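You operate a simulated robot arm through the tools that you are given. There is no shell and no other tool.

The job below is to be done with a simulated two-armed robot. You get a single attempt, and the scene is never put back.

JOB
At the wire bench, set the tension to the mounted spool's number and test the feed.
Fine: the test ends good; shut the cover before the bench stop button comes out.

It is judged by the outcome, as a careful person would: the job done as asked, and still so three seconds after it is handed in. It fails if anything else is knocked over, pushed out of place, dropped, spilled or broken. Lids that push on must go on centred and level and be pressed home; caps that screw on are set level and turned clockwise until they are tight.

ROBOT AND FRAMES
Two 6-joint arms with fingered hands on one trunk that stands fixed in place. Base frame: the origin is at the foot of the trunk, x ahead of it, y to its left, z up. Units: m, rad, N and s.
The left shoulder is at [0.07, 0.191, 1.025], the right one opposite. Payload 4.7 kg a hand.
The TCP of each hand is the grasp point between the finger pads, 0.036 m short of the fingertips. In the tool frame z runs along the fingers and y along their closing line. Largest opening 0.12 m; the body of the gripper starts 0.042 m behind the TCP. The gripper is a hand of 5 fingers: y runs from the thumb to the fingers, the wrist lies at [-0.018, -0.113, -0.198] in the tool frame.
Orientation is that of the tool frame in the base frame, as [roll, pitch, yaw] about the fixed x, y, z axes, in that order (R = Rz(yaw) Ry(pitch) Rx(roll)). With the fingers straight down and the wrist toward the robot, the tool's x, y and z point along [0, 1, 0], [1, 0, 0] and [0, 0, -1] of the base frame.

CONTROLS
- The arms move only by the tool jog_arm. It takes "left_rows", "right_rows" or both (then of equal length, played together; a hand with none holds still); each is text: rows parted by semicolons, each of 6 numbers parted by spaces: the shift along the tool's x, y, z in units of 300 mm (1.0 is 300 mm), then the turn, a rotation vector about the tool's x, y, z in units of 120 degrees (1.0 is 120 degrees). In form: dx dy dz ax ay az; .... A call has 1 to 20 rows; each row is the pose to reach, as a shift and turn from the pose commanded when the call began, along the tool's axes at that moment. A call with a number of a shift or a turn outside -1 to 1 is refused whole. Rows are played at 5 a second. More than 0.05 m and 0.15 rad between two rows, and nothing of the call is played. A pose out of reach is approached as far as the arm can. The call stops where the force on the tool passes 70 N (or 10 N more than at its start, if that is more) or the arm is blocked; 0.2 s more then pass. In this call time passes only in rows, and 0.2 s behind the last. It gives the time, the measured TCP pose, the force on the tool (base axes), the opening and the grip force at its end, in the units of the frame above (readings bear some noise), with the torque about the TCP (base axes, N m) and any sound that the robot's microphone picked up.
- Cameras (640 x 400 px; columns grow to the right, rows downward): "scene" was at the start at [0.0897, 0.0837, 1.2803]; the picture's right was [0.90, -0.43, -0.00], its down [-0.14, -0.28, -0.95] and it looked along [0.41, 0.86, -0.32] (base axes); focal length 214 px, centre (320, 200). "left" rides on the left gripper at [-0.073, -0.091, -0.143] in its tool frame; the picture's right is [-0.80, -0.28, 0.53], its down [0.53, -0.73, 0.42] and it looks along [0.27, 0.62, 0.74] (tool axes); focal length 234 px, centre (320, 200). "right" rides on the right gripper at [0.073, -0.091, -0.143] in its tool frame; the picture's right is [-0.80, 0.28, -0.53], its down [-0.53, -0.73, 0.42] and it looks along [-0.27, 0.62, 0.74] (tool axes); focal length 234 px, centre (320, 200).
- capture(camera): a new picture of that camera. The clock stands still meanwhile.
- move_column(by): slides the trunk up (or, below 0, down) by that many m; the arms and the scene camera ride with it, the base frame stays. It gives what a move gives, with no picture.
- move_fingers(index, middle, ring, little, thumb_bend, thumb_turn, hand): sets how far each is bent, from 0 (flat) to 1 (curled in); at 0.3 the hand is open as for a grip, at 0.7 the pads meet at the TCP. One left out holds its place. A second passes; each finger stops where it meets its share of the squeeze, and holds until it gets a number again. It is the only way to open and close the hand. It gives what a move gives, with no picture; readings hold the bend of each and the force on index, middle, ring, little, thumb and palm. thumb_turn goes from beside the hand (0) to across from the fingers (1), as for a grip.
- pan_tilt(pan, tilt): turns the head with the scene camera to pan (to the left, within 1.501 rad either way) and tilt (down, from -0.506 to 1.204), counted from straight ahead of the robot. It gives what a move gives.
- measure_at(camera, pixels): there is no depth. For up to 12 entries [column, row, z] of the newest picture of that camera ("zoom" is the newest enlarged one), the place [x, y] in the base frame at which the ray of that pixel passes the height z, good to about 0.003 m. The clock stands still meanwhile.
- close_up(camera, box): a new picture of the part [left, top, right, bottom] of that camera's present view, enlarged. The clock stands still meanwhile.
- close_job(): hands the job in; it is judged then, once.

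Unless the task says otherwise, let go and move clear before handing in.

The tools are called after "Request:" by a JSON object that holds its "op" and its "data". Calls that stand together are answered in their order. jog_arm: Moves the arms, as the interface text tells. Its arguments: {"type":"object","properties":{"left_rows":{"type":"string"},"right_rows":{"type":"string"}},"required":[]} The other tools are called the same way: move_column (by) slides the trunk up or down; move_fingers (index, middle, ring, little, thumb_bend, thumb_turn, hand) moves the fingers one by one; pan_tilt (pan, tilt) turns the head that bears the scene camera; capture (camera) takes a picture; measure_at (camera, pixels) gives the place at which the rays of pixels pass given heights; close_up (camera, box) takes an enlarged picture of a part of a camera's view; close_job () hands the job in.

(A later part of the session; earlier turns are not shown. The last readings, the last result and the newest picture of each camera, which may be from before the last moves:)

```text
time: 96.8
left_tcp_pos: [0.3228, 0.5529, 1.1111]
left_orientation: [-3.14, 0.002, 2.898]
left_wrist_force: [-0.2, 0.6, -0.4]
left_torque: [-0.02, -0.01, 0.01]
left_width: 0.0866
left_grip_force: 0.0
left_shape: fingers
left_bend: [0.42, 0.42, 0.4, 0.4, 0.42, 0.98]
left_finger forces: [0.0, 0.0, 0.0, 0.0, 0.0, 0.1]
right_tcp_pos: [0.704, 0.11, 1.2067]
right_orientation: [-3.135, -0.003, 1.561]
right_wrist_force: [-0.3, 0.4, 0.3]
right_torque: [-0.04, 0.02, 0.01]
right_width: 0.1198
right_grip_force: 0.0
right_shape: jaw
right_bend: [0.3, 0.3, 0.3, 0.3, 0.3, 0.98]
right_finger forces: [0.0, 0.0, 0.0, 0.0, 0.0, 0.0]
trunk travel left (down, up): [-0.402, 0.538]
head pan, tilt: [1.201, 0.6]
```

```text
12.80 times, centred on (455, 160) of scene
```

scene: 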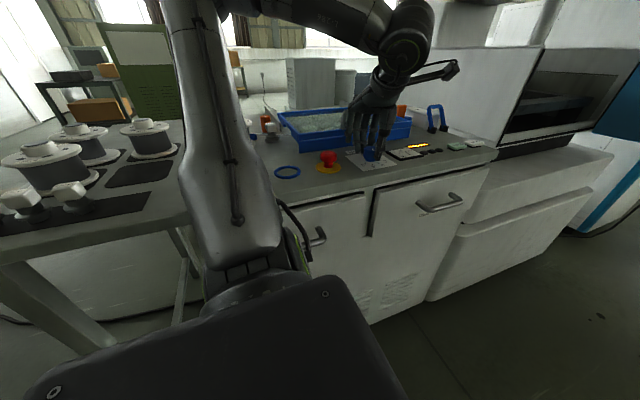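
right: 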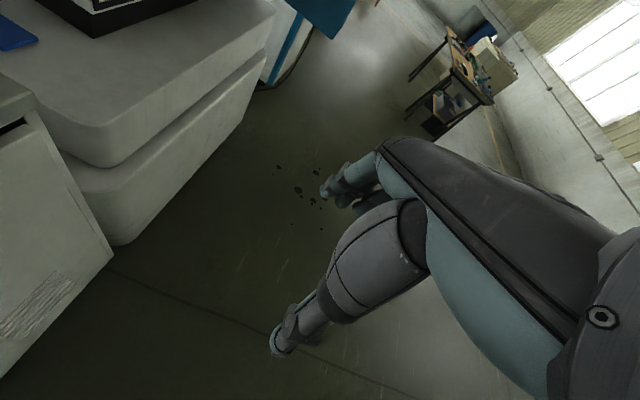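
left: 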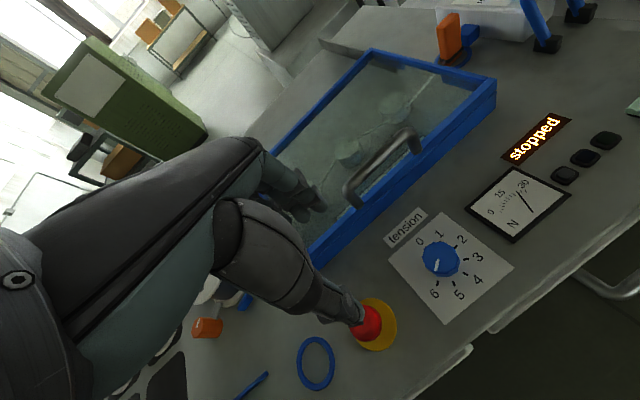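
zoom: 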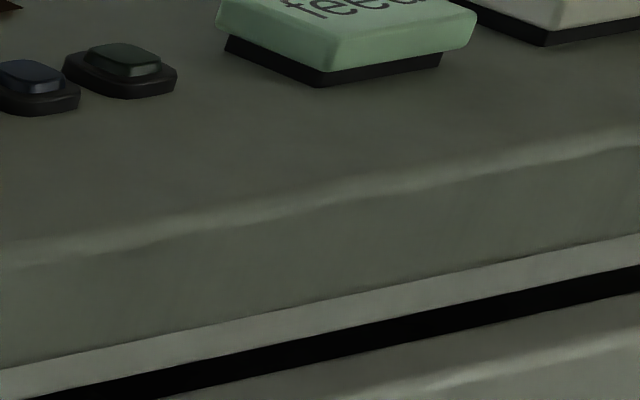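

The gauge has 11 ticks (0–30, step 3) and the needle sits exactly on 24 N, i.e. 6 × 4 N. To be sure about the dial, I'll place the camera directly above the knob for a parallax-free look.

Request:
{"op": "jog_arm", "data": {"left_rows": "-0.005 0.085 -0.02 0 0 0; -0.01 0.17 -0.04 0 0 0; -0.016 0.255 -0.05 0 0 0"}}

Request:
{"op": "capture", "data": {"camera": "left"}}

```text
time: 97.6
left_tcp_pos: [0.3488, 0.6237, 1.126]
left_orientation: [-3.142, 0.0, 2.899]
left_wrist_force: [0.3, -0.5, 0.3]
left_torque: [0.0, 0.0, 0.0]
left_width: 0.0867
left_grip_force: 0.0
left_shape: fingers
left_bend: [0.42, 0.42, 0.4, 0.4, 0.42, 0.98]
left_finger forces: [0.1, 0.1, 0.0, 0.0, 0.1, 0.0]
left hand out of reach, approached as far as the arm can: row 3
right_tcp_pos: [0.705, 0.1076, 1.2057]
right_orientation: [-3.135, -0.004, 1.563]
right_wrist_force: [0.3, 0.1, -0.1]
right_torque: [-0.03, 0.0, -0.02]
right_width: 0.1199
right_grip_force: 0.0
right_shape: jaw
right_bend: [0.3, 0.3, 0.3, 0.3, 0.3, 0.98]
right_finger forces: [0.0, 0.1, 0.0, 0.0, 0.1, 0.0]
trunk travel left (down, up): [-0.402, 0.538]
head pan, tilt: [1.201, 0.6]
```

```text
taken
```

left: 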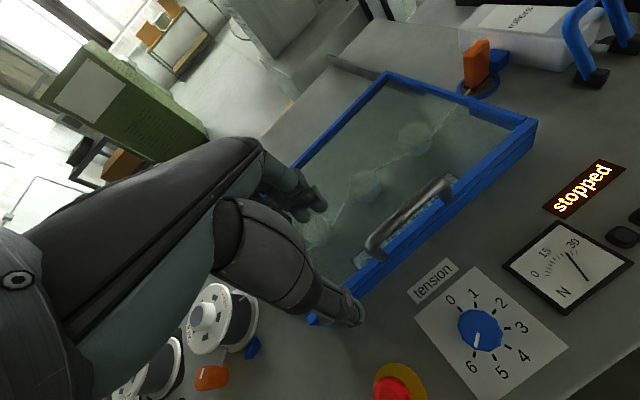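

Request:
{"op": "close_up", "data": {"camera": "left", "box": [440, 290, 525, 375]}}

Request:
{"op": "measure_at", "data": {"camera": "zoom", "pixels": [[320, 200, 0.956]]}}

```text
4.71 times, centred on (482, 332) of left
```

zoom: 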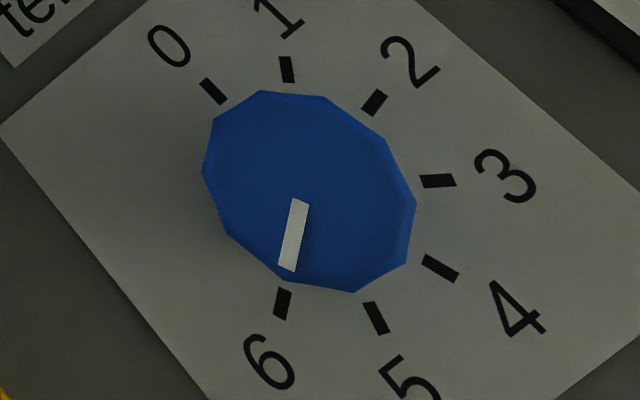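

```text
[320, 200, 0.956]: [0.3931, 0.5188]
```

From directly above, the mark lines up exactly with tick 6 — the dial is set to 6 (and gauge reads 24 N). Next is the stop button at (0.273, 0.518). I'll move above it at yaw ≈2.9.

Request:
{"op": "jog_arm", "data": {"left_rows": "0.04 -0.1 0 0 0 0; 0.08 -0.2 0 0 0 0; 0.12 -0.3 0.05 0 0 0; 0.162 -0.403 0.1 0 0 0; 0.162 -0.403 0.153 0 0 0"}}

Request:
{"op": "capture", "data": {"camera": "left"}}

Request:
{"op": "capture", "data": {"camera": "scene"}}

```text
time: 98.8
left_tcp_pos: [0.2799, 0.5088, 1.086]
left_orientation: [3.141, 0.0, 2.902]
left_wrist_force: [-0.1, 0.1, -0.4]
left_torque: [0.01, 0.01, -0.03]
left_width: 0.0871
left_grip_force: 0.1
left_shape: fingers
left_bend: [0.42, 0.42, 0.4, 0.4, 0.42, 0.98]
left_finger forces: [0.0, 0.0, 0.1, 0.0, 0.1, 0.1]
left hand out of reach, approached as far as the arm can: row 2, 3, 4, 5
right_tcp_pos: [0.7049, 0.1084, 1.2063]
right_orientation: [-3.132, -0.005, 1.562]
right_wrist_force: [0.3, -0.1, -0.2]
right_torque: [-0.04, 0.04, -0.02]
right_width: 0.1198
right_grip_force: 0.0
right_shape: jaw
right_bend: [0.3, 0.3, 0.3, 0.3, 0.3, 0.98]
right_finger forces: [0.0, 0.0, 0.1, 0.0, 0.0, 0.0]
trunk travel left (down, up): [-0.402, 0.538]
head pan, tilt: [1.201, 0.6]
```

```text
taken
```

left: 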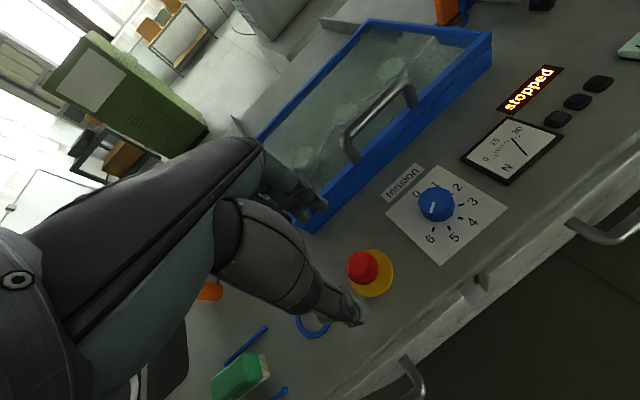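

```text
taken
```

scene: 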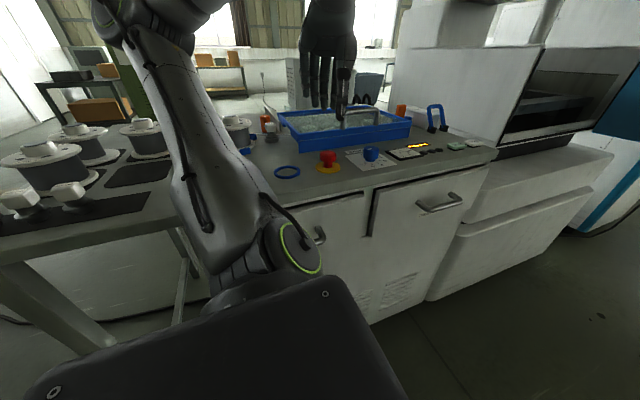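

Near the target; the stop appears at (365,268). I'll measure its centre and descend a little to test reach.

Request:
{"op": "measure_at", "data": {"camera": "left", "pixels": [[361, 265, 0.965], [372, 275, 0.93]]}}

Request:
{"op": "close_up", "data": {"camera": "left", "box": [330, 230, 410, 310]}}

Request:
{"op": "jog_arm", "data": {"left_rows": "0 0 0.06 0 0 0; 0 0 0.12 0 0 0"}}

```text
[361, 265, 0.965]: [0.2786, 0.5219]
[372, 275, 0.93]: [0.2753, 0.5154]
```

```text
5.00 times, centred on (370, 270) of left
```

zoom: 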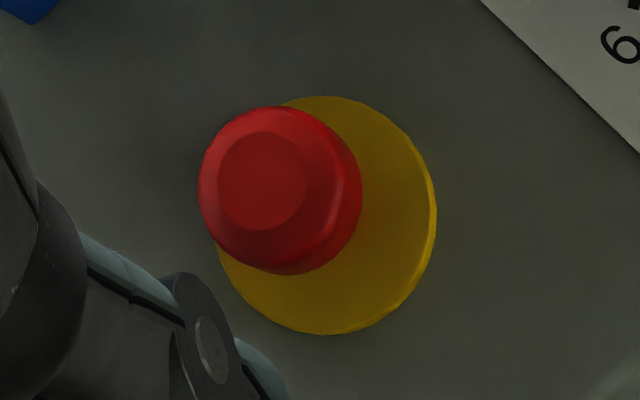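

```text
time: 99.4
left_tcp_pos: [0.2863, 0.5011, 1.0533]
left_orientation: [3.141, 0.002, 2.903]
left_wrist_force: [0.4, 0.2, 0.6]
left_torque: [-0.03, -0.01, 0.03]
left_width: 0.0869
left_grip_force: 0.1
left_shape: fingers
left_bend: [0.42, 0.42, 0.4, 0.4, 0.42, 0.98]
left_finger forces: [0.0, 0.1, 0.1, 0.0, 0.1, 0.1]
left hand out of reach, approached as far as the arm can: row 1, 2
right_tcp_pos: [0.704, 0.1072, 1.2067]
right_orientation: [-3.136, -0.006, 1.561]
right_wrist_force: [0.1, -0.8, 0.2]
right_torque: [0.02, -0.01, -0.01]
right_width: 0.12
right_grip_force: 0.0
right_shape: jaw
right_bend: [0.3, 0.3, 0.3, 0.3, 0.3, 0.98]
right_finger forces: [0.0, 0.1, 0.1, 0.1, 0.0, 0.1]
trunk travel left (down, up): [-0.402, 0.538]
head pan, tilt: [1.201, 0.6]
```

The stop is at (0.2755, 0.517), too close in for this yaw. With yaw ≈4.3 the wrist goes to the +x side, which suits this spot. I'll swing there via (0.30, 0.57, 1.10).

Request:
{"op": "jog_arm", "data": {"left_rows": "0.002 0.05 -0.05 0 0 -0.06; 0.004 0.1 -0.1 0 0 -0.12; 0.006 0.15 -0.14 0 0 -0.18; 0.008 0.2 -0.157 0 0 -0.24; 0.009 0.235 -0.157 0 0 -0.3; 0.009 0.235 -0.157 0 0 -0.34"}}

Request:
{"op": "capture", "data": {"camera": "scene"}}

```text
time: 100.8
left_tcp_pos: [0.3165, 0.5592, 1.0994]
left_orientation: [-3.141, 0.003, -2.671]
left_wrist_force: [-0.3, 0.7, 0.1]
left_torque: [0.03, 0.04, 0.0]
left_width: 0.0866
left_grip_force: 0.1
left_shape: fingers
left_bend: [0.42, 0.42, 0.4, 0.4, 0.42, 0.98]
left_finger forces: [0.0, 0.0, 0.0, 0.0, 0.0, 0.1]
left hand out of reach, approached as far as the arm can: row 3, 4, 5, 6
right_tcp_pos: [0.7038, 0.1054, 1.2066]
right_orientation: [-3.136, -0.005, 1.562]
right_wrist_force: [-0.3, -0.2, 0.2]
right_torque: [0.02, 0.0, -0.02]
right_width: 0.1201
right_grip_force: 0.0
right_shape: jaw
right_bend: [0.3, 0.3, 0.3, 0.3, 0.3, 0.98]
right_finger forces: [0.1, 0.1, 0.1, 0.0, 0.0, 0.0]
trunk travel left (down, up): [-0.402, 0.538]
head pan, tilt: [1.201, 0.6]
```

```text
taken
```

scene: 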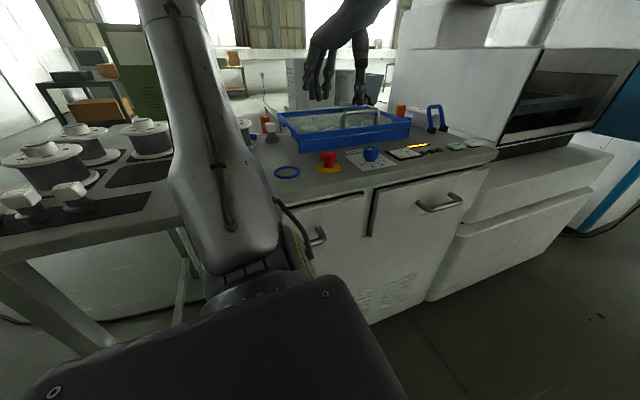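

Request:
{"op": "jog_arm", "data": {"left_rows": "0.015 0.002 0.02 0 0 -0.055; 0.03 0.004 0.045 0 0 -0.11; 0.05 0.006 0.07 0 0 -0.165; 0.065 0.008 0.09 0 0 -0.22; 0.08 0.01 0.11 0 0 -0.275; 0.095 0.011 0.133 0 0 -0.33"}}

Request:
{"op": "capture", "data": {"camera": "left"}}

Request:
{"op": "capture", "data": {"camera": "scene"}}

```text
time: 102.2
left_tcp_pos: [0.3147, 0.5284, 1.0427]
left_orientation: [-3.139, -0.001, -1.979]
left_wrist_force: [-0.7, 0.4, 0.0]
left_torque: [0.01, 0.0, -0.01]
left_width: 0.0873
left_grip_force: 0.0
left_shape: fingers
left_bend: [0.42, 0.42, 0.4, 0.4, 0.42, 0.98]
left_finger forces: [0.1, 0.1, 0.1, 0.0, 0.0, 0.1]
left hand out of reach, approached as far as the arm can: row 1, 2, 3, 4, 5, 6
right_tcp_pos: [0.7037, 0.1076, 1.2059]
right_orientation: [-3.135, -0.004, 1.56]
right_wrist_force: [1.1, 0.4, 0.7]
right_torque: [0.01, -0.04, -0.01]
right_width: 0.1199
right_grip_force: 0.1
right_shape: jaw
right_bend: [0.3, 0.3, 0.3, 0.3, 0.3, 0.98]
right_finger forces: [0.0, 0.0, 0.1, 0.0, 0.0, 0.1]
trunk travel left (down, up): [-0.402, 0.538]
head pan, tilt: [1.201, 0.6]
```

```text
taken
```

left: 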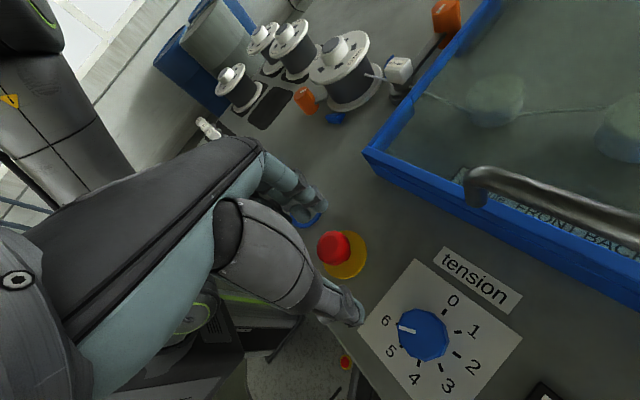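

```text
taken
```

scene: 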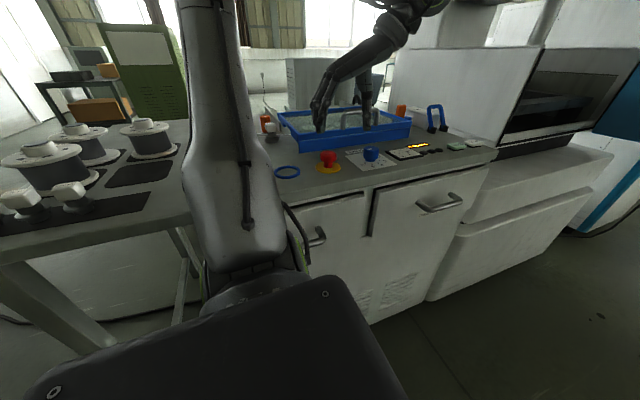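

Good (and the dial mark clearly points at 6 here too). Now move over the stop button at (0.2755, 0.517), still at z≈1.04.

Request:
{"op": "jog_arm", "data": {"left_rows": "0.043 0.052 0 0 0 0; 0.087 0.104 0 0 0 0"}}

Request:
{"op": "capture", "data": {"camera": "left"}}

Request:
{"op": "close_up", "data": {"camera": "scene", "box": [270, 70, 400, 190]}}

```text
time: 102.8
left_tcp_pos: [0.2884, 0.5052, 1.0358]
left_orientation: [-3.14, 0.002, -1.982]
left_wrist_force: [-0.5, -0.9, -0.8]
left_torque: [0.0, -0.03, 0.0]
left_width: 0.0869
left_grip_force: 0.1
left_shape: fingers
left_bend: [0.42, 0.42, 0.4, 0.4, 0.42, 0.98]
left_finger forces: [0.0, 0.0, 0.1, 0.0, 0.1, 0.0]
left hand out of reach, approached as far as the arm can: row 1, 2
right_tcp_pos: [0.704, 0.1062, 1.208]
right_orientation: [-3.134, -0.005, 1.563]
right_wrist_force: [-0.4, 0.4, -0.2]
right_torque: [0.0, -0.01, -0.01]
right_width: 0.12
right_grip_force: 0.0
right_shape: jaw
right_bend: [0.3, 0.3, 0.3, 0.3, 0.3, 0.98]
right_finger forces: [0.0, 0.0, 0.0, 0.0, 0.0, 0.0]
trunk travel left (down, up): [-0.402, 0.538]
head pan, tilt: [1.201, 0.6]
```

```text
taken
```

left: 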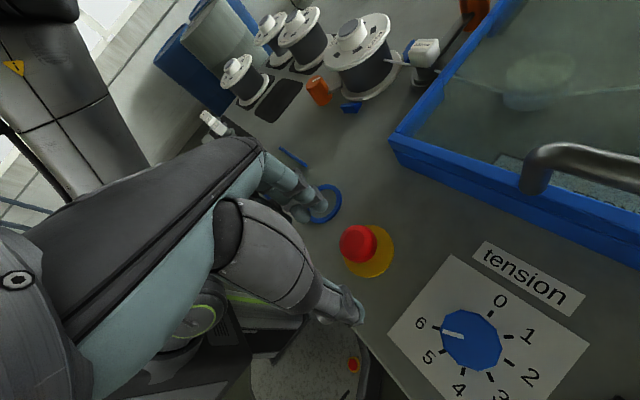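

```text
3.33 times, centred on (335, 130) of scene
```

zoom: 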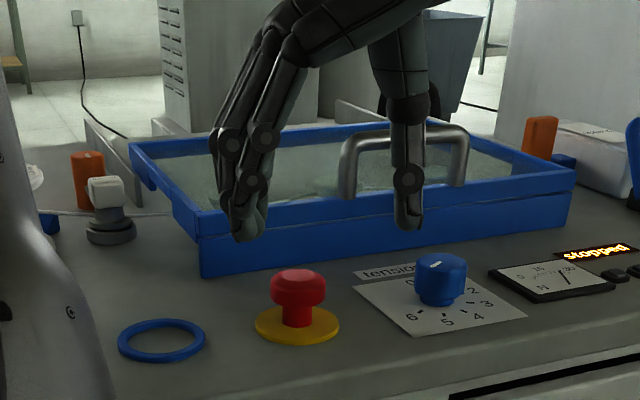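

It's about 1.7 cm off target (reach edge). I'll open the fingers for clearance and try correcting while descending a little.

Request:
{"op": "move_fingers", "data": {"hand": "left", "index": 0.3, "middle": 0.3, "ring": 0.3, "little": 0.3, "thumb_bend": 0.3}}

Request:
{"op": "jog_arm", "data": {"left_rows": "-0.01 0.028 0.05 0 0 0; -0.019 0.056 0.1 0 0 0"}}

```text
time: 103.8
left_tcp_pos: [0.2893, 0.5049, 1.0347]
left_orientation: [-3.139, 0.001, -1.979]
left_wrist_force: [0.0, 0.0, -1.0]
left_torque: [0.03, -0.02, -0.01]
left_width: 0.1217
left_grip_force: 0.1
left_shape: fingers
left_bend: [0.3, 0.3, 0.3, 0.3, 0.3, 0.98]
left_finger forces: [0.0, 0.0, 0.1, 0.0, 0.0, 0.1]
right_tcp_pos: [0.703, 0.1066, 1.2064]
right_orientation: [-3.134, -0.005, 1.562]
right_wrist_force: [0.0, 0.4, -0.4]
right_torque: [-0.02, -0.03, -0.01]
right_width: 0.1199
right_grip_force: 0.0
right_shape: jaw
right_bend: [0.3, 0.3, 0.3, 0.3, 0.3, 0.98]
right_finger forces: [0.0, 0.0, 0.0, 0.1, 0.0, 0.1]
trunk travel left (down, up): [-0.402, 0.538]
head pan, tilt: [1.201, 0.6]
```

```text
time: 104.4
left_tcp_pos: [0.2807, 0.5153, 1.0029]
left_orientation: [-3.141, 0.001, -1.981]
left_wrist_force: [0.1, -0.1, -0.8]
left_torque: [0.01, -0.01, -0.01]
left_width: 0.1216
left_grip_force: 0.0
left_shape: fingers
left_bend: [0.3, 0.3, 0.3, 0.3, 0.3, 0.98]
left_finger forces: [0.1, 0.1, 0.0, 0.1, 0.0, 0.0]
left hand out of reach, approached as far as the arm can: row 2
right_tcp_pos: [0.7028, 0.1079, 1.2061]
right_orientation: [-3.134, -0.005, 1.563]
right_wrist_force: [-0.2, 0.4, 0.6]
right_torque: [0.0, -0.01, 0.02]
right_width: 0.12
right_grip_force: 0.1
right_shape: jaw
right_bend: [0.3, 0.3, 0.3, 0.3, 0.3, 0.98]
right_finger forces: [0.0, 0.1, 0.0, 0.0, 0.0, 0.0]
trunk travel left (down, up): [-0.402, 0.538]
head pan, tilt: [1.201, 0.6]
```

Now within ~5 mm. I'll check the pictures before going lower.

Request:
{"op": "jog_arm", "data": {"left_rows": "0 0.018 0.03 0 0 0; 0 0.018 0.06 0 0 0"}}

Request:
{"op": "close_up", "data": {"camera": "scene", "box": [270, 90, 390, 190]}}

Request:
{"op": "capture", "data": {"camera": "left"}}

```text
time: 105.0
left_tcp_pos: [0.2759, 0.5163, 0.9859]
left_orientation: [-3.139, 0.001, -1.982]
left_wrist_force: [0.7, 0.0, -0.4]
left_torque: [-0.01, 0.0, -0.03]
left_width: 0.1221
left_grip_force: 0.1
left_shape: fingers
left_bend: [0.3, 0.3, 0.3, 0.3, 0.3, 0.98]
left_finger forces: [0.1, 0.0, 0.0, 0.0, 0.0, 0.1]
right_tcp_pos: [0.7031, 0.1074, 1.2077]
right_orientation: [-3.135, -0.006, 1.562]
right_wrist_force: [0.1, 0.3, 0.1]
right_torque: [-0.02, 0.0, 0.03]
right_width: 0.1198
right_grip_force: 0.0
right_shape: jaw
right_bend: [0.3, 0.3, 0.3, 0.3, 0.3, 0.98]
right_finger forces: [0.0, 0.1, 0.1, 0.0, 0.0, 0.1]
trunk travel left (down, up): [-0.402, 0.538]
head pan, tilt: [1.201, 0.6]
```

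```text
4.00 times, centred on (330, 140) of scene
```

zoom: 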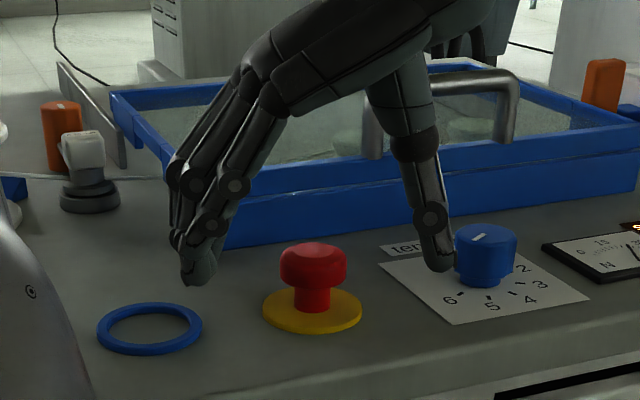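

```text
taken
```

left: 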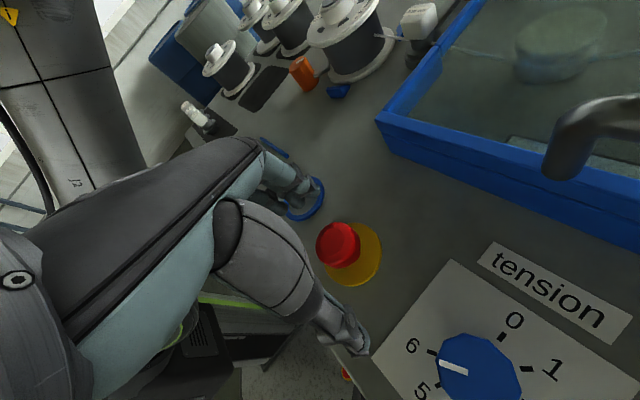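

In position and in reach. I'll lower to z≈0.973 with a small grip-centre correction, then close thumb, index and middle on the mushroom head.

Request:
{"op": "jog_arm", "data": {"left_rows": "0.006 0.008 0.02 0 0 0; 0.013 0.016 0.043 0 0 0"}}

Request:
{"op": "move_fingers", "data": {"hand": "left", "index": 0.66, "middle": 0.66, "ring": 0.4, "little": 0.4, "thumb_bend": 0.66}}

Request:
{"op": "close_up", "data": {"camera": "scene", "box": [270, 90, 390, 190]}}

Request:
{"op": "close_up", "data": {"camera": "left", "box": [240, 150, 440, 350]}}

```text
time: 105.6
left_tcp_pos: [0.2703, 0.5122, 0.974]
left_orientation: [-3.139, 0.001, -1.98]
left_wrist_force: [-0.7, -0.1, -0.7]
left_torque: [-0.01, -0.02, -0.01]
left_width: 0.1219
left_grip_force: 0.1
left_shape: fingers
left_bend: [0.3, 0.3, 0.3, 0.3, 0.3, 0.98]
left_finger forces: [0.0, 0.1, 0.1, 0.0, 0.0, 0.1]
right_tcp_pos: [0.7042, 0.1069, 1.2071]
right_orientation: [-3.134, -0.005, 1.562]
right_wrist_force: [0.2, -1.1, 0.0]
right_torque: [0.03, -0.02, 0.01]
right_width: 0.12
right_grip_force: 0.0
right_shape: jaw
right_bend: [0.3, 0.3, 0.3, 0.3, 0.3, 0.98]
right_finger forces: [0.1, 0.1, 0.1, 0.0, 0.0, 0.1]
trunk travel left (down, up): [-0.402, 0.538]
head pan, tilt: [1.201, 0.6]
```

```text
time: 106.6
left_tcp_pos: [0.2693, 0.5136, 0.9731]
left_orientation: [-3.141, 0.0, -1.98]
left_wrist_force: [-2.5, -1.3, -2.7]
left_torque: [-0.08, 0.06, 0.05]
left_width: 0.0354
left_grip_force: 6.4
left_shape: fingers
left_bend: [0.59, 0.66, 0.4, 0.4, 0.61, 0.98]
left_finger forces: [6.9, 0.0, 0.0, 0.1, 5.5, 0.0]
right_tcp_pos: [0.7035, 0.1069, 1.2073]
right_orientation: [-3.135, -0.004, 1.56]
right_wrist_force: [0.7, 0.0, -0.6]
right_torque: [0.05, 0.01, -0.02]
right_width: 0.1197
right_grip_force: 0.1
right_shape: jaw
right_bend: [0.3, 0.3, 0.3, 0.3, 0.3, 0.98]
right_finger forces: [0.0, 0.0, 0.0, 0.1, 0.0, 0.0]
trunk travel left (down, up): [-0.402, 0.538]
head pan, tilt: [1.201, 0.6]
```

```text
4.00 times, centred on (330, 140) of scene
```

zoom: 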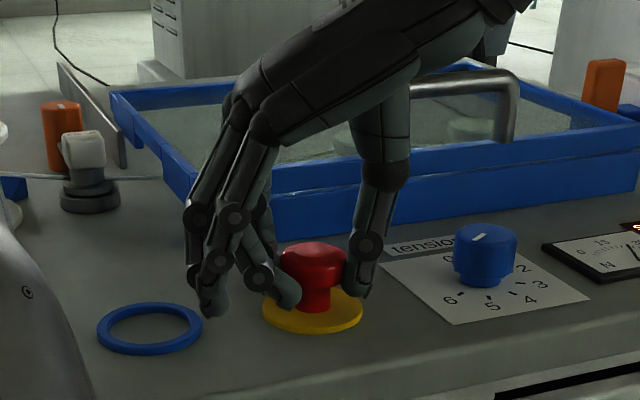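

```text
2.00 times, centred on (340, 250) of left
```

zoom: 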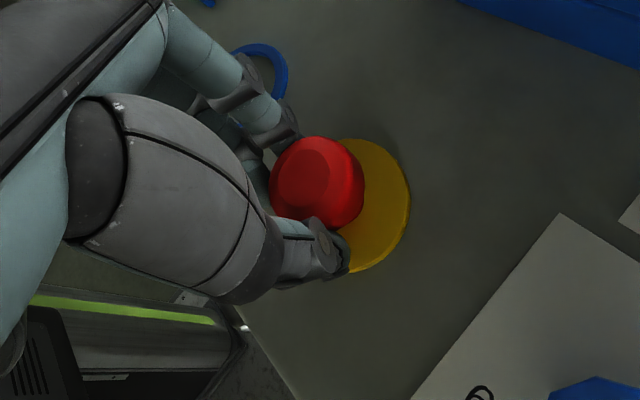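

Gripped: index 6.9 N, thumb 5.5 N on the head. The cover is shut, so the stop may come out; I'll try a gentle pull up of ~1 cm first.

Request:
{"op": "jog_arm", "data": {"left_rows": "0 0 -0.012 0 0 0; 0 0 -0.024 0 0 0; 0 0 -0.036 0 0 0"}}

Request:
{"op": "close_up", "data": {"camera": "scene", "box": [270, 90, 390, 190]}}

Request:
{"op": "close_up", "data": {"camera": "scene", "box": [380, 130, 500, 180]}}

```text
time: 107.4
left_tcp_pos: [0.2705, 0.5118, 0.9845]
left_orientation: [-3.141, 0.001, -1.979]
left_wrist_force: [-4.8, -0.2, -8.6]
left_torque: [-0.13, 0.05, 0.04]
left_width: 0.0357
left_grip_force: 5.3
left_shape: fingers
left_bend: [0.57, 0.66, 0.4, 0.4, 0.62, 0.98]
left_finger forces: [9.0, 0.1, 0.1, 0.0, 3.4, 0.0]
left hand out of reach, approached as far as the arm can: row 2, 3
right_tcp_pos: [0.7032, 0.108, 1.2069]
right_orientation: [-3.135, -0.004, 1.562]
right_wrist_force: [0.2, 0.7, -0.8]
right_torque: [-0.04, 0.02, 0.01]
right_width: 0.12
right_grip_force: 0.1
right_shape: jaw
right_bend: [0.3, 0.3, 0.3, 0.3, 0.3, 0.98]
right_finger forces: [0.0, 0.0, 0.1, 0.0, 0.1, 0.0]
trunk travel left (down, up): [-0.402, 0.538]
head pan, tilt: [1.201, 0.6]
```

```text
4.00 times, centred on (330, 140) of scene
```

zoom: 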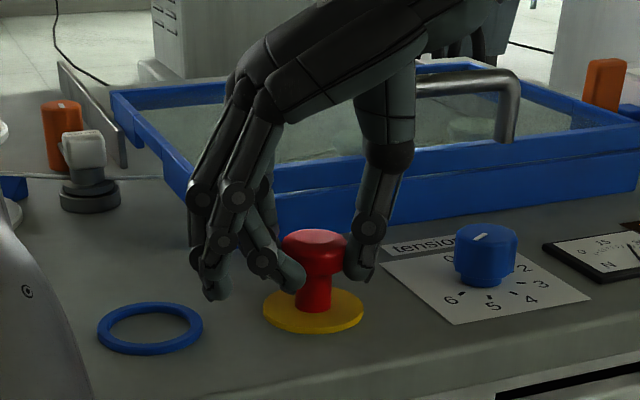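

```text
5.33 times, centred on (440, 155) of scene
```

zoom: 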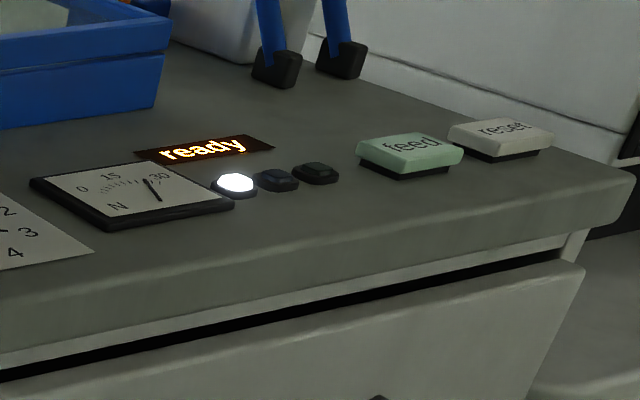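

The stop button came out, the display now reads "ready" and the white lamp is lit. I'll open the fingers and lift straight up.

Request:
{"op": "move_fingers", "data": {"hand": "left", "index": 0.32, "middle": 0.32, "ring": 0.32, "little": 0.32, "thumb_bend": 0.32}}

Request:
{"op": "jog_arm", "data": {"left_rows": "0 0 -0.04 0 0 0; 0 0 -0.08 0 0 0; 0 0 -0.14 0 0 0; 0 0 -0.2 0 0 0"}}

Request:
{"op": "capture", "data": {"camera": "scene"}}

Request:
{"op": "capture", "data": {"camera": "left"}}

```text
time: 108.4
left_tcp_pos: [0.2706, 0.5126, 0.9844]
left_orientation: [-3.14, 0.001, -1.981]
left_wrist_force: [0.7, -0.3, -0.8]
left_torque: [0.01, 0.01, 0.0]
left_width: 0.1158
left_grip_force: 0.1
left_shape: fingers
left_bend: [0.32, 0.32, 0.32, 0.32, 0.32, 0.98]
left_finger forces: [0.0, 0.0, 0.0, 0.1, 0.0, 0.1]
right_tcp_pos: [0.7033, 0.1061, 1.2073]
right_orientation: [-3.136, -0.005, 1.561]
right_wrist_force: [0.7, -0.2, -0.2]
right_torque: [-0.02, 0.02, 0.0]
right_width: 0.1198
right_grip_force: 0.1
right_shape: jaw
right_bend: [0.3, 0.3, 0.3, 0.3, 0.3, 0.98]
right_finger forces: [0.0, 0.0, 0.0, 0.0, 0.1, 0.0]
trunk travel left (down, up): [-0.402, 0.538]
head pan, tilt: [1.201, 0.6]
```

```text
time: 109.4
left_tcp_pos: [0.2822, 0.4994, 1.0372]
left_orientation: [-3.14, 0.004, -1.981]
left_wrist_force: [-0.3, 0.2, 0.3]
left_torque: [0.03, 0.01, 0.02]
left_width: 0.116
left_grip_force: 0.1
left_shape: fingers
left_bend: [0.32, 0.32, 0.32, 0.32, 0.32, 0.98]
left_finger forces: [0.0, 0.0, 0.1, 0.0, 0.0, 0.0]
left hand out of reach, approached as far as the arm can: row 2, 3, 4
right_tcp_pos: [0.7031, 0.1072, 1.2066]
right_orientation: [-3.135, -0.005, 1.563]
right_wrist_force: [-1.1, 0.0, 0.3]
right_torque: [-0.02, -0.01, -0.02]
right_width: 0.1197
right_grip_force: 0.2
right_shape: jaw
right_bend: [0.3, 0.3, 0.3, 0.3, 0.3, 0.98]
right_finger forces: [0.0, 0.0, 0.1, 0.0, 0.1, 0.1]
trunk travel left (down, up): [-0.402, 0.538]
head pan, tilt: [1.201, 0.6]
```

```text
taken
```

scene: 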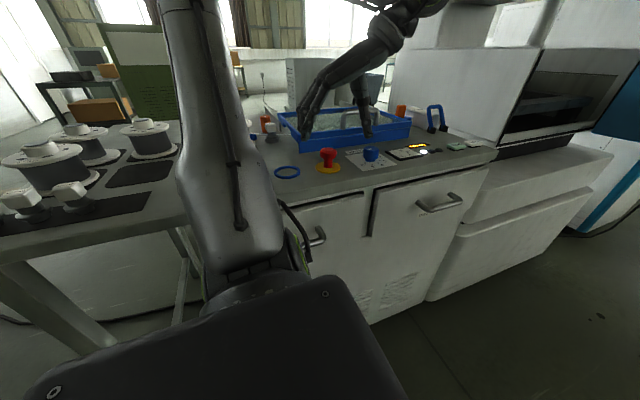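

```text
taken
```

left: 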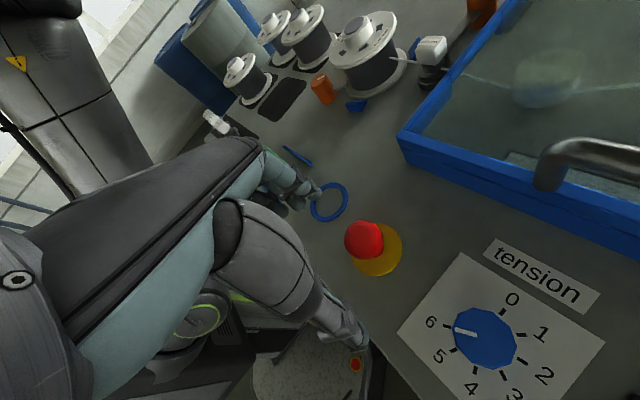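

Stop is out and the hand is clear of it. For the feed button at (0.678, 0.505) the right arm suits better, so I'll first park the left hand back over the cover area.

Request:
{"op": "jog_arm", "data": {"left_rows": "-0.04 -0.01 -0.04 0 0 0.05; -0.08 -0.02 -0.08 0 0 0.1; -0.13 -0.035 -0.12 0 0 0.16; -0.18 -0.05 -0.16 0 0 0.22; -0.22 -0.063 -0.2 0 0 0.28; -0.25 -0.073 -0.22 0 0 0.3"}}

Request:
{"op": "capture", "data": {"camera": "scene"}}

```text
time: 110.8
left_tcp_pos: [0.3339, 0.5598, 1.1037]
left_orientation: [-3.141, 0.003, -2.609]
left_wrist_force: [0.6, -0.4, -0.4]
left_torque: [0.0, 0.03, 0.02]
left_width: 0.116
left_grip_force: 0.1
left_shape: fingers
left_bend: [0.32, 0.32, 0.32, 0.32, 0.32, 0.98]
left_finger forces: [0.0, 0.0, 0.0, 0.0, 0.0, 0.1]
left hand out of reach, approached as far as the arm can: row 2
right_tcp_pos: [0.7038, 0.1069, 1.2064]
right_orientation: [-3.136, -0.004, 1.561]
right_wrist_force: [-0.2, 0.8, 0.8]
right_torque: [0.0, 0.01, 0.01]
right_width: 0.12
right_grip_force: 0.0
right_shape: jaw
right_bend: [0.3, 0.3, 0.3, 0.3, 0.3, 0.98]
right_finger forces: [0.1, 0.1, 0.0, 0.1, 0.0, 0.0]
trunk travel left (down, up): [-0.402, 0.538]
head pan, tilt: [1.201, 0.6]
```

```text
taken
```

scene: 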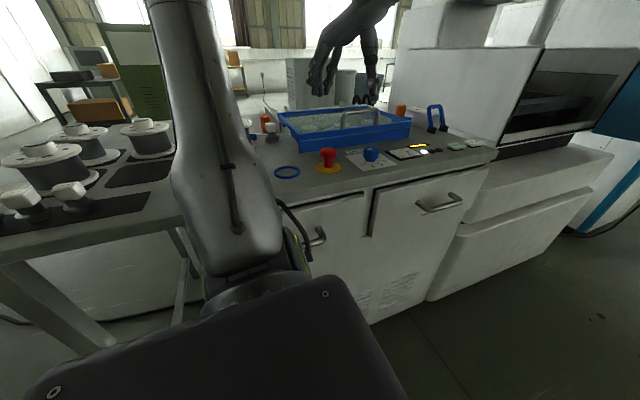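

Request:
{"op": "jog_arm", "data": {"left_rows": "-0.05 0.025 -0.05 0 0 0.05; -0.12 0.06 -0.1 0 0 0.1; -0.2 0.1 -0.12 0 0 0.15; -0.28 0.14 -0.12 0 0 0.2; -0.359 0.175 -0.12 0 0 0.254"}}

Request:
{"op": "jog_arm", "data": {"left_rows": "0 0.12 0 0 0 0; 0 0.24 0 0 0 0; 0 0.36 0 0 0 0"}}

Request:
{"op": "capture", "data": {"camera": "scene"}}

Request:
{"op": "capture", "data": {"camera": "right"}}

```text
time: 112.0
left_tcp_pos: [0.3979, 0.6615, 1.1393]
left_orientation: [-3.141, 0.003, 3.14]
left_wrist_force: [0.2, -0.7, -0.7]
left_torque: [0.01, -0.01, 0.03]
left_width: 0.1163
left_grip_force: 0.0
left_shape: fingers
left_bend: [0.32, 0.32, 0.32, 0.32, 0.32, 0.98]
left_finger forces: [0.0, 0.0, 0.0, 0.0, 0.0, 0.0]
right_tcp_pos: [0.7044, 0.1084, 1.2064]
right_orientation: [-3.135, -0.004, 1.562]
right_wrist_force: [0.5, -0.6, 0.7]
right_torque: [0.0, 0.0, -0.01]
right_width: 0.1198
right_grip_force: 0.0
right_shape: jaw
right_bend: [0.3, 0.3, 0.3, 0.3, 0.3, 0.98]
right_finger forces: [0.0, 0.1, 0.0, 0.1, 0.1, 0.0]
trunk travel left (down, up): [-0.402, 0.538]
head pan, tilt: [1.201, 0.6]
```

```text
time: 112.8
left_tcp_pos: [0.4009, 0.7702, 1.1386]
left_orientation: [-3.14, 0.001, -3.141]
left_wrist_force: [-0.1, 0.8, 0.1]
left_torque: [-0.02, 0.01, 0.01]
left_width: 0.1164
left_grip_force: 0.1
left_shape: fingers
left_bend: [0.32, 0.32, 0.32, 0.32, 0.32, 0.98]
left_finger forces: [0.0, 0.1, 0.0, 0.0, 0.0, 0.0]
right_tcp_pos: [0.7035, 0.1076, 1.2068]
right_orientation: [-3.135, -0.005, 1.564]
right_wrist_force: [0.3, 0.2, -0.4]
right_torque: [-0.01, 0.01, 0.01]
right_width: 0.1199
right_grip_force: 0.0
right_shape: jaw
right_bend: [0.3, 0.3, 0.3, 0.3, 0.3, 0.98]
right_finger forces: [0.0, 0.1, 0.1, 0.0, 0.1, 0.0]
trunk travel left (down, up): [-0.402, 0.538]
head pan, tilt: [1.201, 0.6]
```

```text
taken
```

scene: 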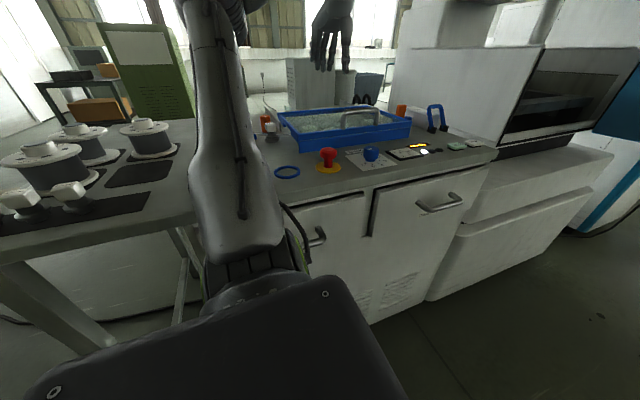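

```text
taken
```

right: 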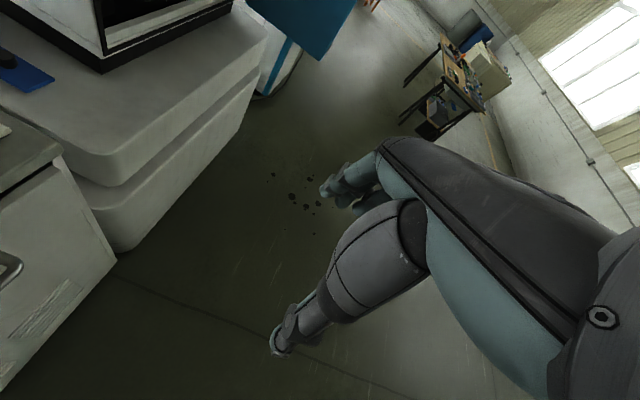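

Left hand is parked. Before using the right arm I'll shape its hand into a pinch (index and thumb tips together, other fingers curled) for pressing, and bring it toward the feed button at a safe height.

Request:
{"op": "move_fingers", "data": {"hand": "right", "index": 0.68, "middle": 1.0, "ring": 1.0, "little": 1.0, "thumb_bend": 0.68}}

Request:
{"op": "jog_arm", "data": {"right_rows": "0.1 -0.03 0.02 0 0 -0.051; 0.21 -0.06 0.045 0 0 -0.102; 0.315 -0.09 0.07 0 0 -0.153; 0.42 -0.12 0.095 0 0 -0.204; 0.525 -0.153 0.12 0 0 -0.256; 0.63 -0.184 0.14 0 0 -0.307; 0.735 -0.214 0.165 0 0 -0.358; 0.84 -0.245 0.19 0 0 -0.409"}}

Request:
{"op": "pan_tilt", "data": {"pan": 0.8, "tilt": 0.4}}

Request:
{"op": "capture", "data": {"camera": "scene"}}

Request:
{"op": "capture", "data": {"camera": "right"}}

```text
time: 113.8
left_tcp_pos: [0.3995, 0.7688, 1.1385]
left_orientation: [-3.141, 0.001, -3.142]
left_wrist_force: [0.3, 0.4, 0.0]
left_torque: [-0.02, 0.0, -0.01]
left_width: 0.1164
left_grip_force: 0.0
left_shape: fingers
left_bend: [0.32, 0.32, 0.32, 0.32, 0.32, 0.98]
left_finger forces: [0.1, 0.0, 0.0, 0.0, 0.1, 0.1]
right_tcp_pos: [0.704, 0.1068, 1.2071]
right_orientation: [-3.135, -0.005, 1.563]
right_wrist_force: [0.9, 0.7, -0.1]
right_torque: [-0.02, 0.04, 0.0]
right_width: 0.0101
right_grip_force: 0.1
right_shape: fingers
right_bend: [0.68, 1.0, 1.0, 1.0, 0.68, 0.98]
right_finger forces: [0.0, 0.1, 0.0, 0.0, 0.1, 0.0]
trunk travel left (down, up): [-0.402, 0.538]
head pan, tilt: [1.201, 0.6]
```

```text
time: 115.2
left_tcp_pos: [0.3984, 0.769, 1.1398]
left_orientation: [-3.141, 0.001, 3.141]
left_wrist_force: [0.3, -0.9, 0.2]
left_torque: [0.04, 0.04, -0.01]
left_width: 0.1164
left_grip_force: 0.0
left_shape: fingers
left_bend: [0.32, 0.32, 0.32, 0.32, 0.32, 0.98]
left_finger forces: [0.0, 0.0, 0.0, 0.0, 0.0, 0.1]
right_tcp_pos: [0.7006, 0.1751, 1.1891]
right_orientation: [3.113, -0.105, 2.072]
right_wrist_force: [0.5, 0.3, -0.4]
right_torque: [0.01, 0.0, 0.03]
right_width: 0.0098
right_grip_force: 0.2
right_shape: fingers
right_bend: [0.68, 1.0, 1.0, 1.0, 0.68, 0.98]
right_finger forces: [0.0, 0.0, 0.1, 0.0, 0.0, 0.0]
right hand out of reach, approached as far as the arm can: row 2, 3, 4, 5, 6, 7
trunk travel left (down, up): [-0.402, 0.538]
head pan, tilt: [1.201, 0.6]
stopped in row 7 (right hand): the arm was blocked; the commanded pose is now the measured one
```

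```text
time: 116.1
left_tcp_pos: [0.3993, 0.7689, 1.1391]
left_orientation: [3.14, 0.003, -3.14]
left_wrist_force: [0.0, -0.8, 0.7]
left_torque: [0.0, -0.01, 0.0]
left_width: 0.1165
left_grip_force: 0.1
left_shape: fingers
left_bend: [0.32, 0.32, 0.32, 0.32, 0.32, 0.98]
left_finger forces: [0.0, 0.0, 0.0, 0.0, 0.0, 0.0]
right_tcp_pos: [0.6996, 0.1754, 1.1888]
right_orientation: [3.113, -0.102, 2.076]
right_wrist_force: [0.5, -0.5, -0.1]
right_torque: [-0.01, 0.02, 0.01]
right_width: 0.0097
right_grip_force: 0.0
right_shape: fingers
right_bend: [0.68, 1.0, 1.0, 1.0, 0.68, 0.98]
right_finger forces: [0.0, 0.1, 0.1, 0.0, 0.0, 0.0]
trunk travel left (down, up): [-0.402, 0.538]
head pan, tilt: [0.799, 0.4]
```

```text
taken
```

scene: 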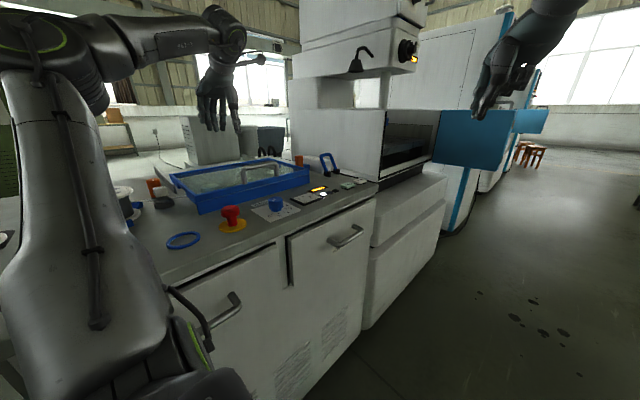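

```text
taken
```

right: 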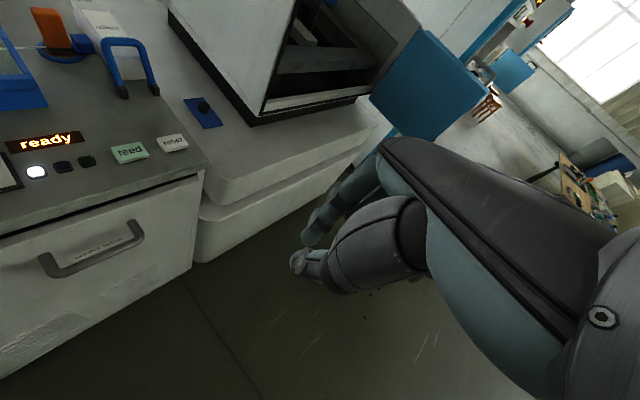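

The right arm is limited inward (blocked near y≈0.175), so the left arm must press feed, with the hand pointing toward +x (yaw ≈1.2). I'll return the right hand to its earlier spot first, and bring the left hand out over the bench front.

Request:
{"op": "jog_arm", "data": {"right_rows": "-0.04 -0.022 0 0 0 0.05; -0.08 -0.045 0 0 0 0.1; -0.12 -0.068 0 0 0 0.15; -0.16 -0.09 0 0 0 0.2; -0.204 -0.113 0 0 0 0.245"}}

Request:
{"op": "jog_arm", "data": {"left_rows": "0 -0.12 0.01 0 0 0; 0 -0.24 0.01 0 0 0; 0 -0.36 0.01 0 0 0; 0 -0.45 0.01 0 0 0.05; 0 -0.54 0.01 0 0 0.1; 0 -0.62 0.01 0 0 0.16; 0 -0.68 0.01 0 0 0.22; 0 -0.74 0.01 0 0 0.28; 0 -0.78 0.01 0 0 0.34; 0 -0.8 0.01 0 0 0.4"}}

Request:
{"op": "capture", "data": {"camera": "scene"}}

```text
time: 117.3
left_tcp_pos: [0.3989, 0.7682, 1.1407]
left_orientation: [-3.141, 0.002, -3.14]
left_wrist_force: [0.6, -0.6, 0.0]
left_torque: [-0.02, 0.0, -0.01]
left_width: 0.1162
left_grip_force: 0.0
left_shape: fingers
left_bend: [0.32, 0.32, 0.32, 0.32, 0.32, 0.98]
left_finger forces: [0.0, 0.0, 0.0, 0.1, 0.1, 0.0]
right_tcp_pos: [0.7251, 0.1106, 1.1772]
right_orientation: [-3.086, -0.105, 1.543]
right_wrist_force: [0.1, 0.0, -0.3]
right_torque: [0.01, -0.03, 0.01]
right_width: 0.0101
right_grip_force: 0.2
right_shape: fingers
right_bend: [0.68, 1.0, 1.0, 1.0, 0.68, 0.98]
right_finger forces: [0.1, 0.0, 0.0, 0.0, 0.0, 0.0]
right hand out of reach, approached as far as the arm can: row 1, 2, 3, 4, 5
trunk travel left (down, up): [-0.402, 0.538]
head pan, tilt: [0.799, 0.4]
```

```text
time: 119.5
left_tcp_pos: [0.3984, 0.5279, 1.1372]
left_orientation: [3.139, 0.001, 2.304]
left_wrist_force: [0.5, -0.1, -0.3]
left_torque: [-0.02, 0.03, -0.01]
left_width: 0.1164
left_grip_force: 0.1
left_shape: fingers
left_bend: [0.32, 0.32, 0.32, 0.32, 0.32, 0.98]
left_finger forces: [0.1, 0.0, 0.0, 0.0, 0.1, 0.0]
right_tcp_pos: [0.724, 0.1073, 1.1865]
right_orientation: [-3.097, -0.109, 1.545]
right_wrist_force: [0.2, 0.5, -0.1]
right_torque: [-0.02, 0.02, -0.01]
right_width: 0.0097
right_grip_force: 0.0
right_shape: fingers
right_bend: [0.68, 1.0, 1.0, 1.0, 0.68, 0.98]
right_finger forces: [0.0, 0.0, 0.1, 0.1, 0.1, 0.1]
trunk travel left (down, up): [-0.402, 0.538]
head pan, tilt: [0.799, 0.4]
```

```text
taken
```

scene: 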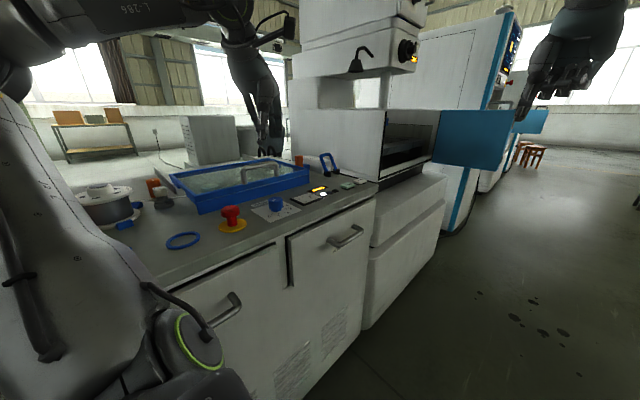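

Left arm is at (0.398, 0.528, 1.137). I'll rotate it toward yaw ≈1.3 while moving +x to about (0.58, 0.50).

Request:
{"op": "jog_arm", "data": {"left_rows": "-0.059 0.048 0 0 0 0.06; -0.118 0.096 0 0 0 0.12; -0.177 0.144 0 0 0 0.18; -0.236 0.19 0 0 0 0.24; -0.295 0.24 0 0 0 0.3; -0.353 0.287 0 0 0 0.36; -0.412 0.335 0.03 0 0 0.42; -0.471 0.383 0.057 0 0 0.4775"}}

Request:
{"op": "capture", "data": {"camera": "scene"}}

Request:
{"op": "capture", "data": {"camera": "left"}}

```text
time: 121.3
left_tcp_pos: [0.4807, 0.4653, 1.0467]
left_orientation: [3.117, -0.001, 1.322]
left_wrist_force: [-0.1, 0.2, -0.5]
left_torque: [0.02, 0.02, -0.02]
left_width: 0.1162
left_grip_force: 0.0
left_shape: fingers
left_bend: [0.32, 0.32, 0.32, 0.32, 0.32, 0.98]
left_finger forces: [0.0, 0.1, 0.0, 0.0, 0.0, 0.1]
left hand out of reach, approached as far as the arm can: row 6, 7, 8
right_tcp_pos: [0.7229, 0.107, 1.1893]
right_orientation: [-3.102, -0.113, 1.542]
right_wrist_force: [0.1, -0.1, -0.4]
right_torque: [0.02, 0.01, 0.0]
right_width: 0.0099
right_grip_force: 0.1
right_shape: fingers
right_bend: [0.68, 1.0, 1.0, 1.0, 0.68, 0.98]
right_finger forces: [0.1, 0.0, 0.1, 0.0, 0.1, 0.1]
trunk travel left (down, up): [-0.402, 0.538]
head pan, tilt: [0.799, 0.4]
```

```text
taken
```

scene: 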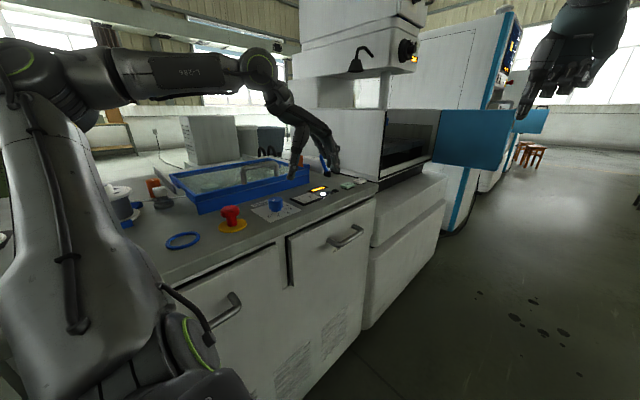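

```text
taken
```

left: 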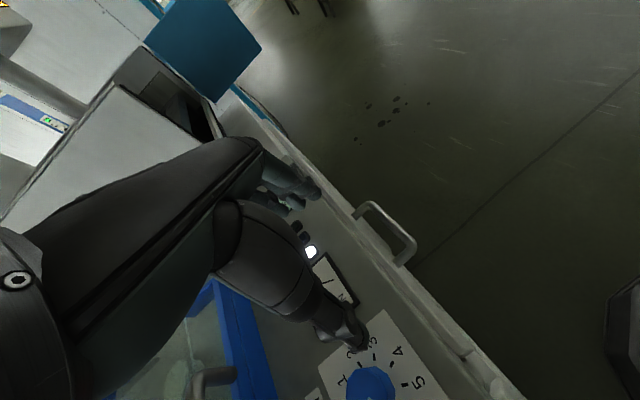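

At yaw 1.32 it reached (0.48, 0.465, 1.047). The high target was likely too high for this reach; I'll try extending along +x at a lower height.

Request:
{"op": "jog_arm", "data": {"left_rows": "0.049 0.102 0.01 0 0 0; 0.098 0.204 0.02 0 0 0; 0.147 0.307 0.03 0 0 0"}}

Request:
{"op": "capture", "data": {"camera": "scene"}}

```text
time: 122.1
left_tcp_pos: [0.4878, 0.474, 1.0155]
left_orientation: [3.136, 0.002, 1.308]
left_wrist_force: [0.6, 1.7, 0.0]
left_torque: [-0.05, 0.0, -0.02]
left_width: 0.1168
left_grip_force: 0.0
left_shape: fingers
left_bend: [0.32, 0.32, 0.32, 0.32, 0.32, 0.98]
left_finger forces: [0.0, 0.1, 0.0, 0.0, 0.0, 0.0]
left hand out of reach, approached as far as the arm can: row 1, 2, 3
right_tcp_pos: [0.723, 0.1078, 1.1901]
right_orientation: [-3.103, -0.11, 1.544]
right_wrist_force: [0.0, 0.1, -0.5]
right_torque: [-0.06, -0.02, 0.01]
right_width: 0.01
right_grip_force: 0.1
right_shape: fingers
right_bend: [0.68, 1.0, 1.0, 1.0, 0.68, 0.98]
right_finger forces: [0.0, 0.0, 0.0, 0.0, 0.0, 0.0]
trunk travel left (down, up): [-0.402, 0.538]
head pan, tilt: [0.799, 0.4]
```

```text
taken
```

scene: 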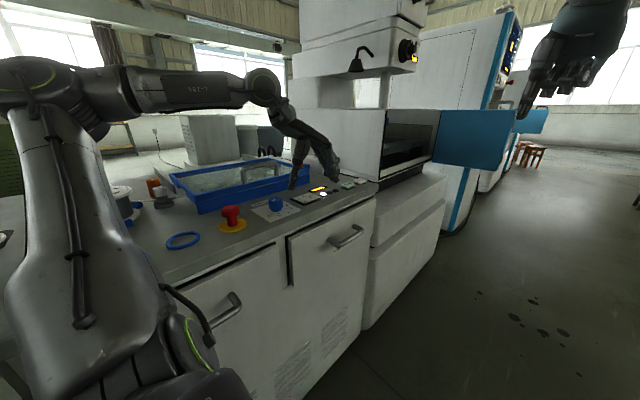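

Little gain in x. The trunk height matters in this arm, so I'll raise the trunk to its starting height (shoulder ≈1.025) and try again with yaw ≈1.9.

Request:
{"op": "move_column", "data": {"by": 0.1}}

Request:
{"op": "jog_arm", "data": {"left_rows": "0 0.02 0 0 0 -0.06; 0 0.05 0 0 0 -0.12; 0 0.1 0 0 0 -0.18; 0 0.15 0 0 0 -0.24; 0 0.2 0 0 0 -0.28; 0 0.26 0 0 0 -0.28; 0 0.32 0 0 0 -0.28"}}

Request:
{"op": "capture", "data": {"camera": "scene"}}

```text
time: 123.4
left_tcp_pos: [0.4875, 0.4718, 1.1173]
left_orientation: [3.135, 0.0, 1.307]
left_wrist_force: [-0.5, -0.3, 0.2]
left_torque: [-0.01, -0.02, -0.01]
left_width: 0.1165
left_grip_force: 0.1
left_shape: fingers
left_bend: [0.32, 0.32, 0.32, 0.32, 0.32, 0.98]
left_finger forces: [0.0, 0.0, 0.0, 0.0, 0.1, 0.0]
right_tcp_pos: [0.7236, 0.1045, 1.2902]
right_orientation: [-3.103, -0.114, 1.544]
right_wrist_force: [-0.4, -0.1, -0.8]
right_torque: [0.04, -0.02, 0.0]
right_width: 0.01
right_grip_force: 0.1
right_shape: fingers
right_bend: [0.68, 1.0, 1.0, 1.0, 0.68, 0.98]
right_finger forces: [0.0, 0.1, 0.0, 0.0, 0.0, 0.1]
trunk travel left (down, up): [-0.502, 0.438]
head pan, tilt: [0.799, 0.4]
```

```text
time: 125.0
left_tcp_pos: [0.5418, 0.481, 1.1076]
left_orientation: [3.137, 0.004, 1.894]
left_wrist_force: [1.8, 0.2, 0.3]
left_torque: [-0.01, 0.0, -0.02]
left_width: 0.1166
left_grip_force: 0.0
left_shape: fingers
left_bend: [0.32, 0.32, 0.32, 0.32, 0.32, 0.98]
left_finger forces: [0.0, 0.0, 0.0, 0.0, 0.1, 0.0]
left hand out of reach, approached as far as the arm can: row 5, 6, 7
right_tcp_pos: [0.724, 0.1049, 1.2916]
right_orientation: [-3.103, -0.113, 1.544]
right_wrist_force: [0.1, 0.8, 0.3]
right_torque: [0.0, 0.0, 0.01]
right_width: 0.0097
right_grip_force: 0.1
right_shape: fingers
right_bend: [0.68, 1.0, 1.0, 1.0, 0.68, 0.98]
right_finger forces: [0.0, 0.1, 0.0, 0.0, 0.0, 0.1]
trunk travel left (down, up): [-0.502, 0.438]
head pan, tilt: [0.799, 0.4]
```

```text
taken
```

scene: 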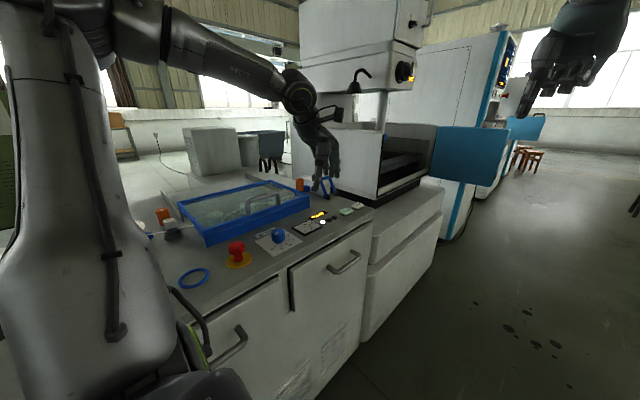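

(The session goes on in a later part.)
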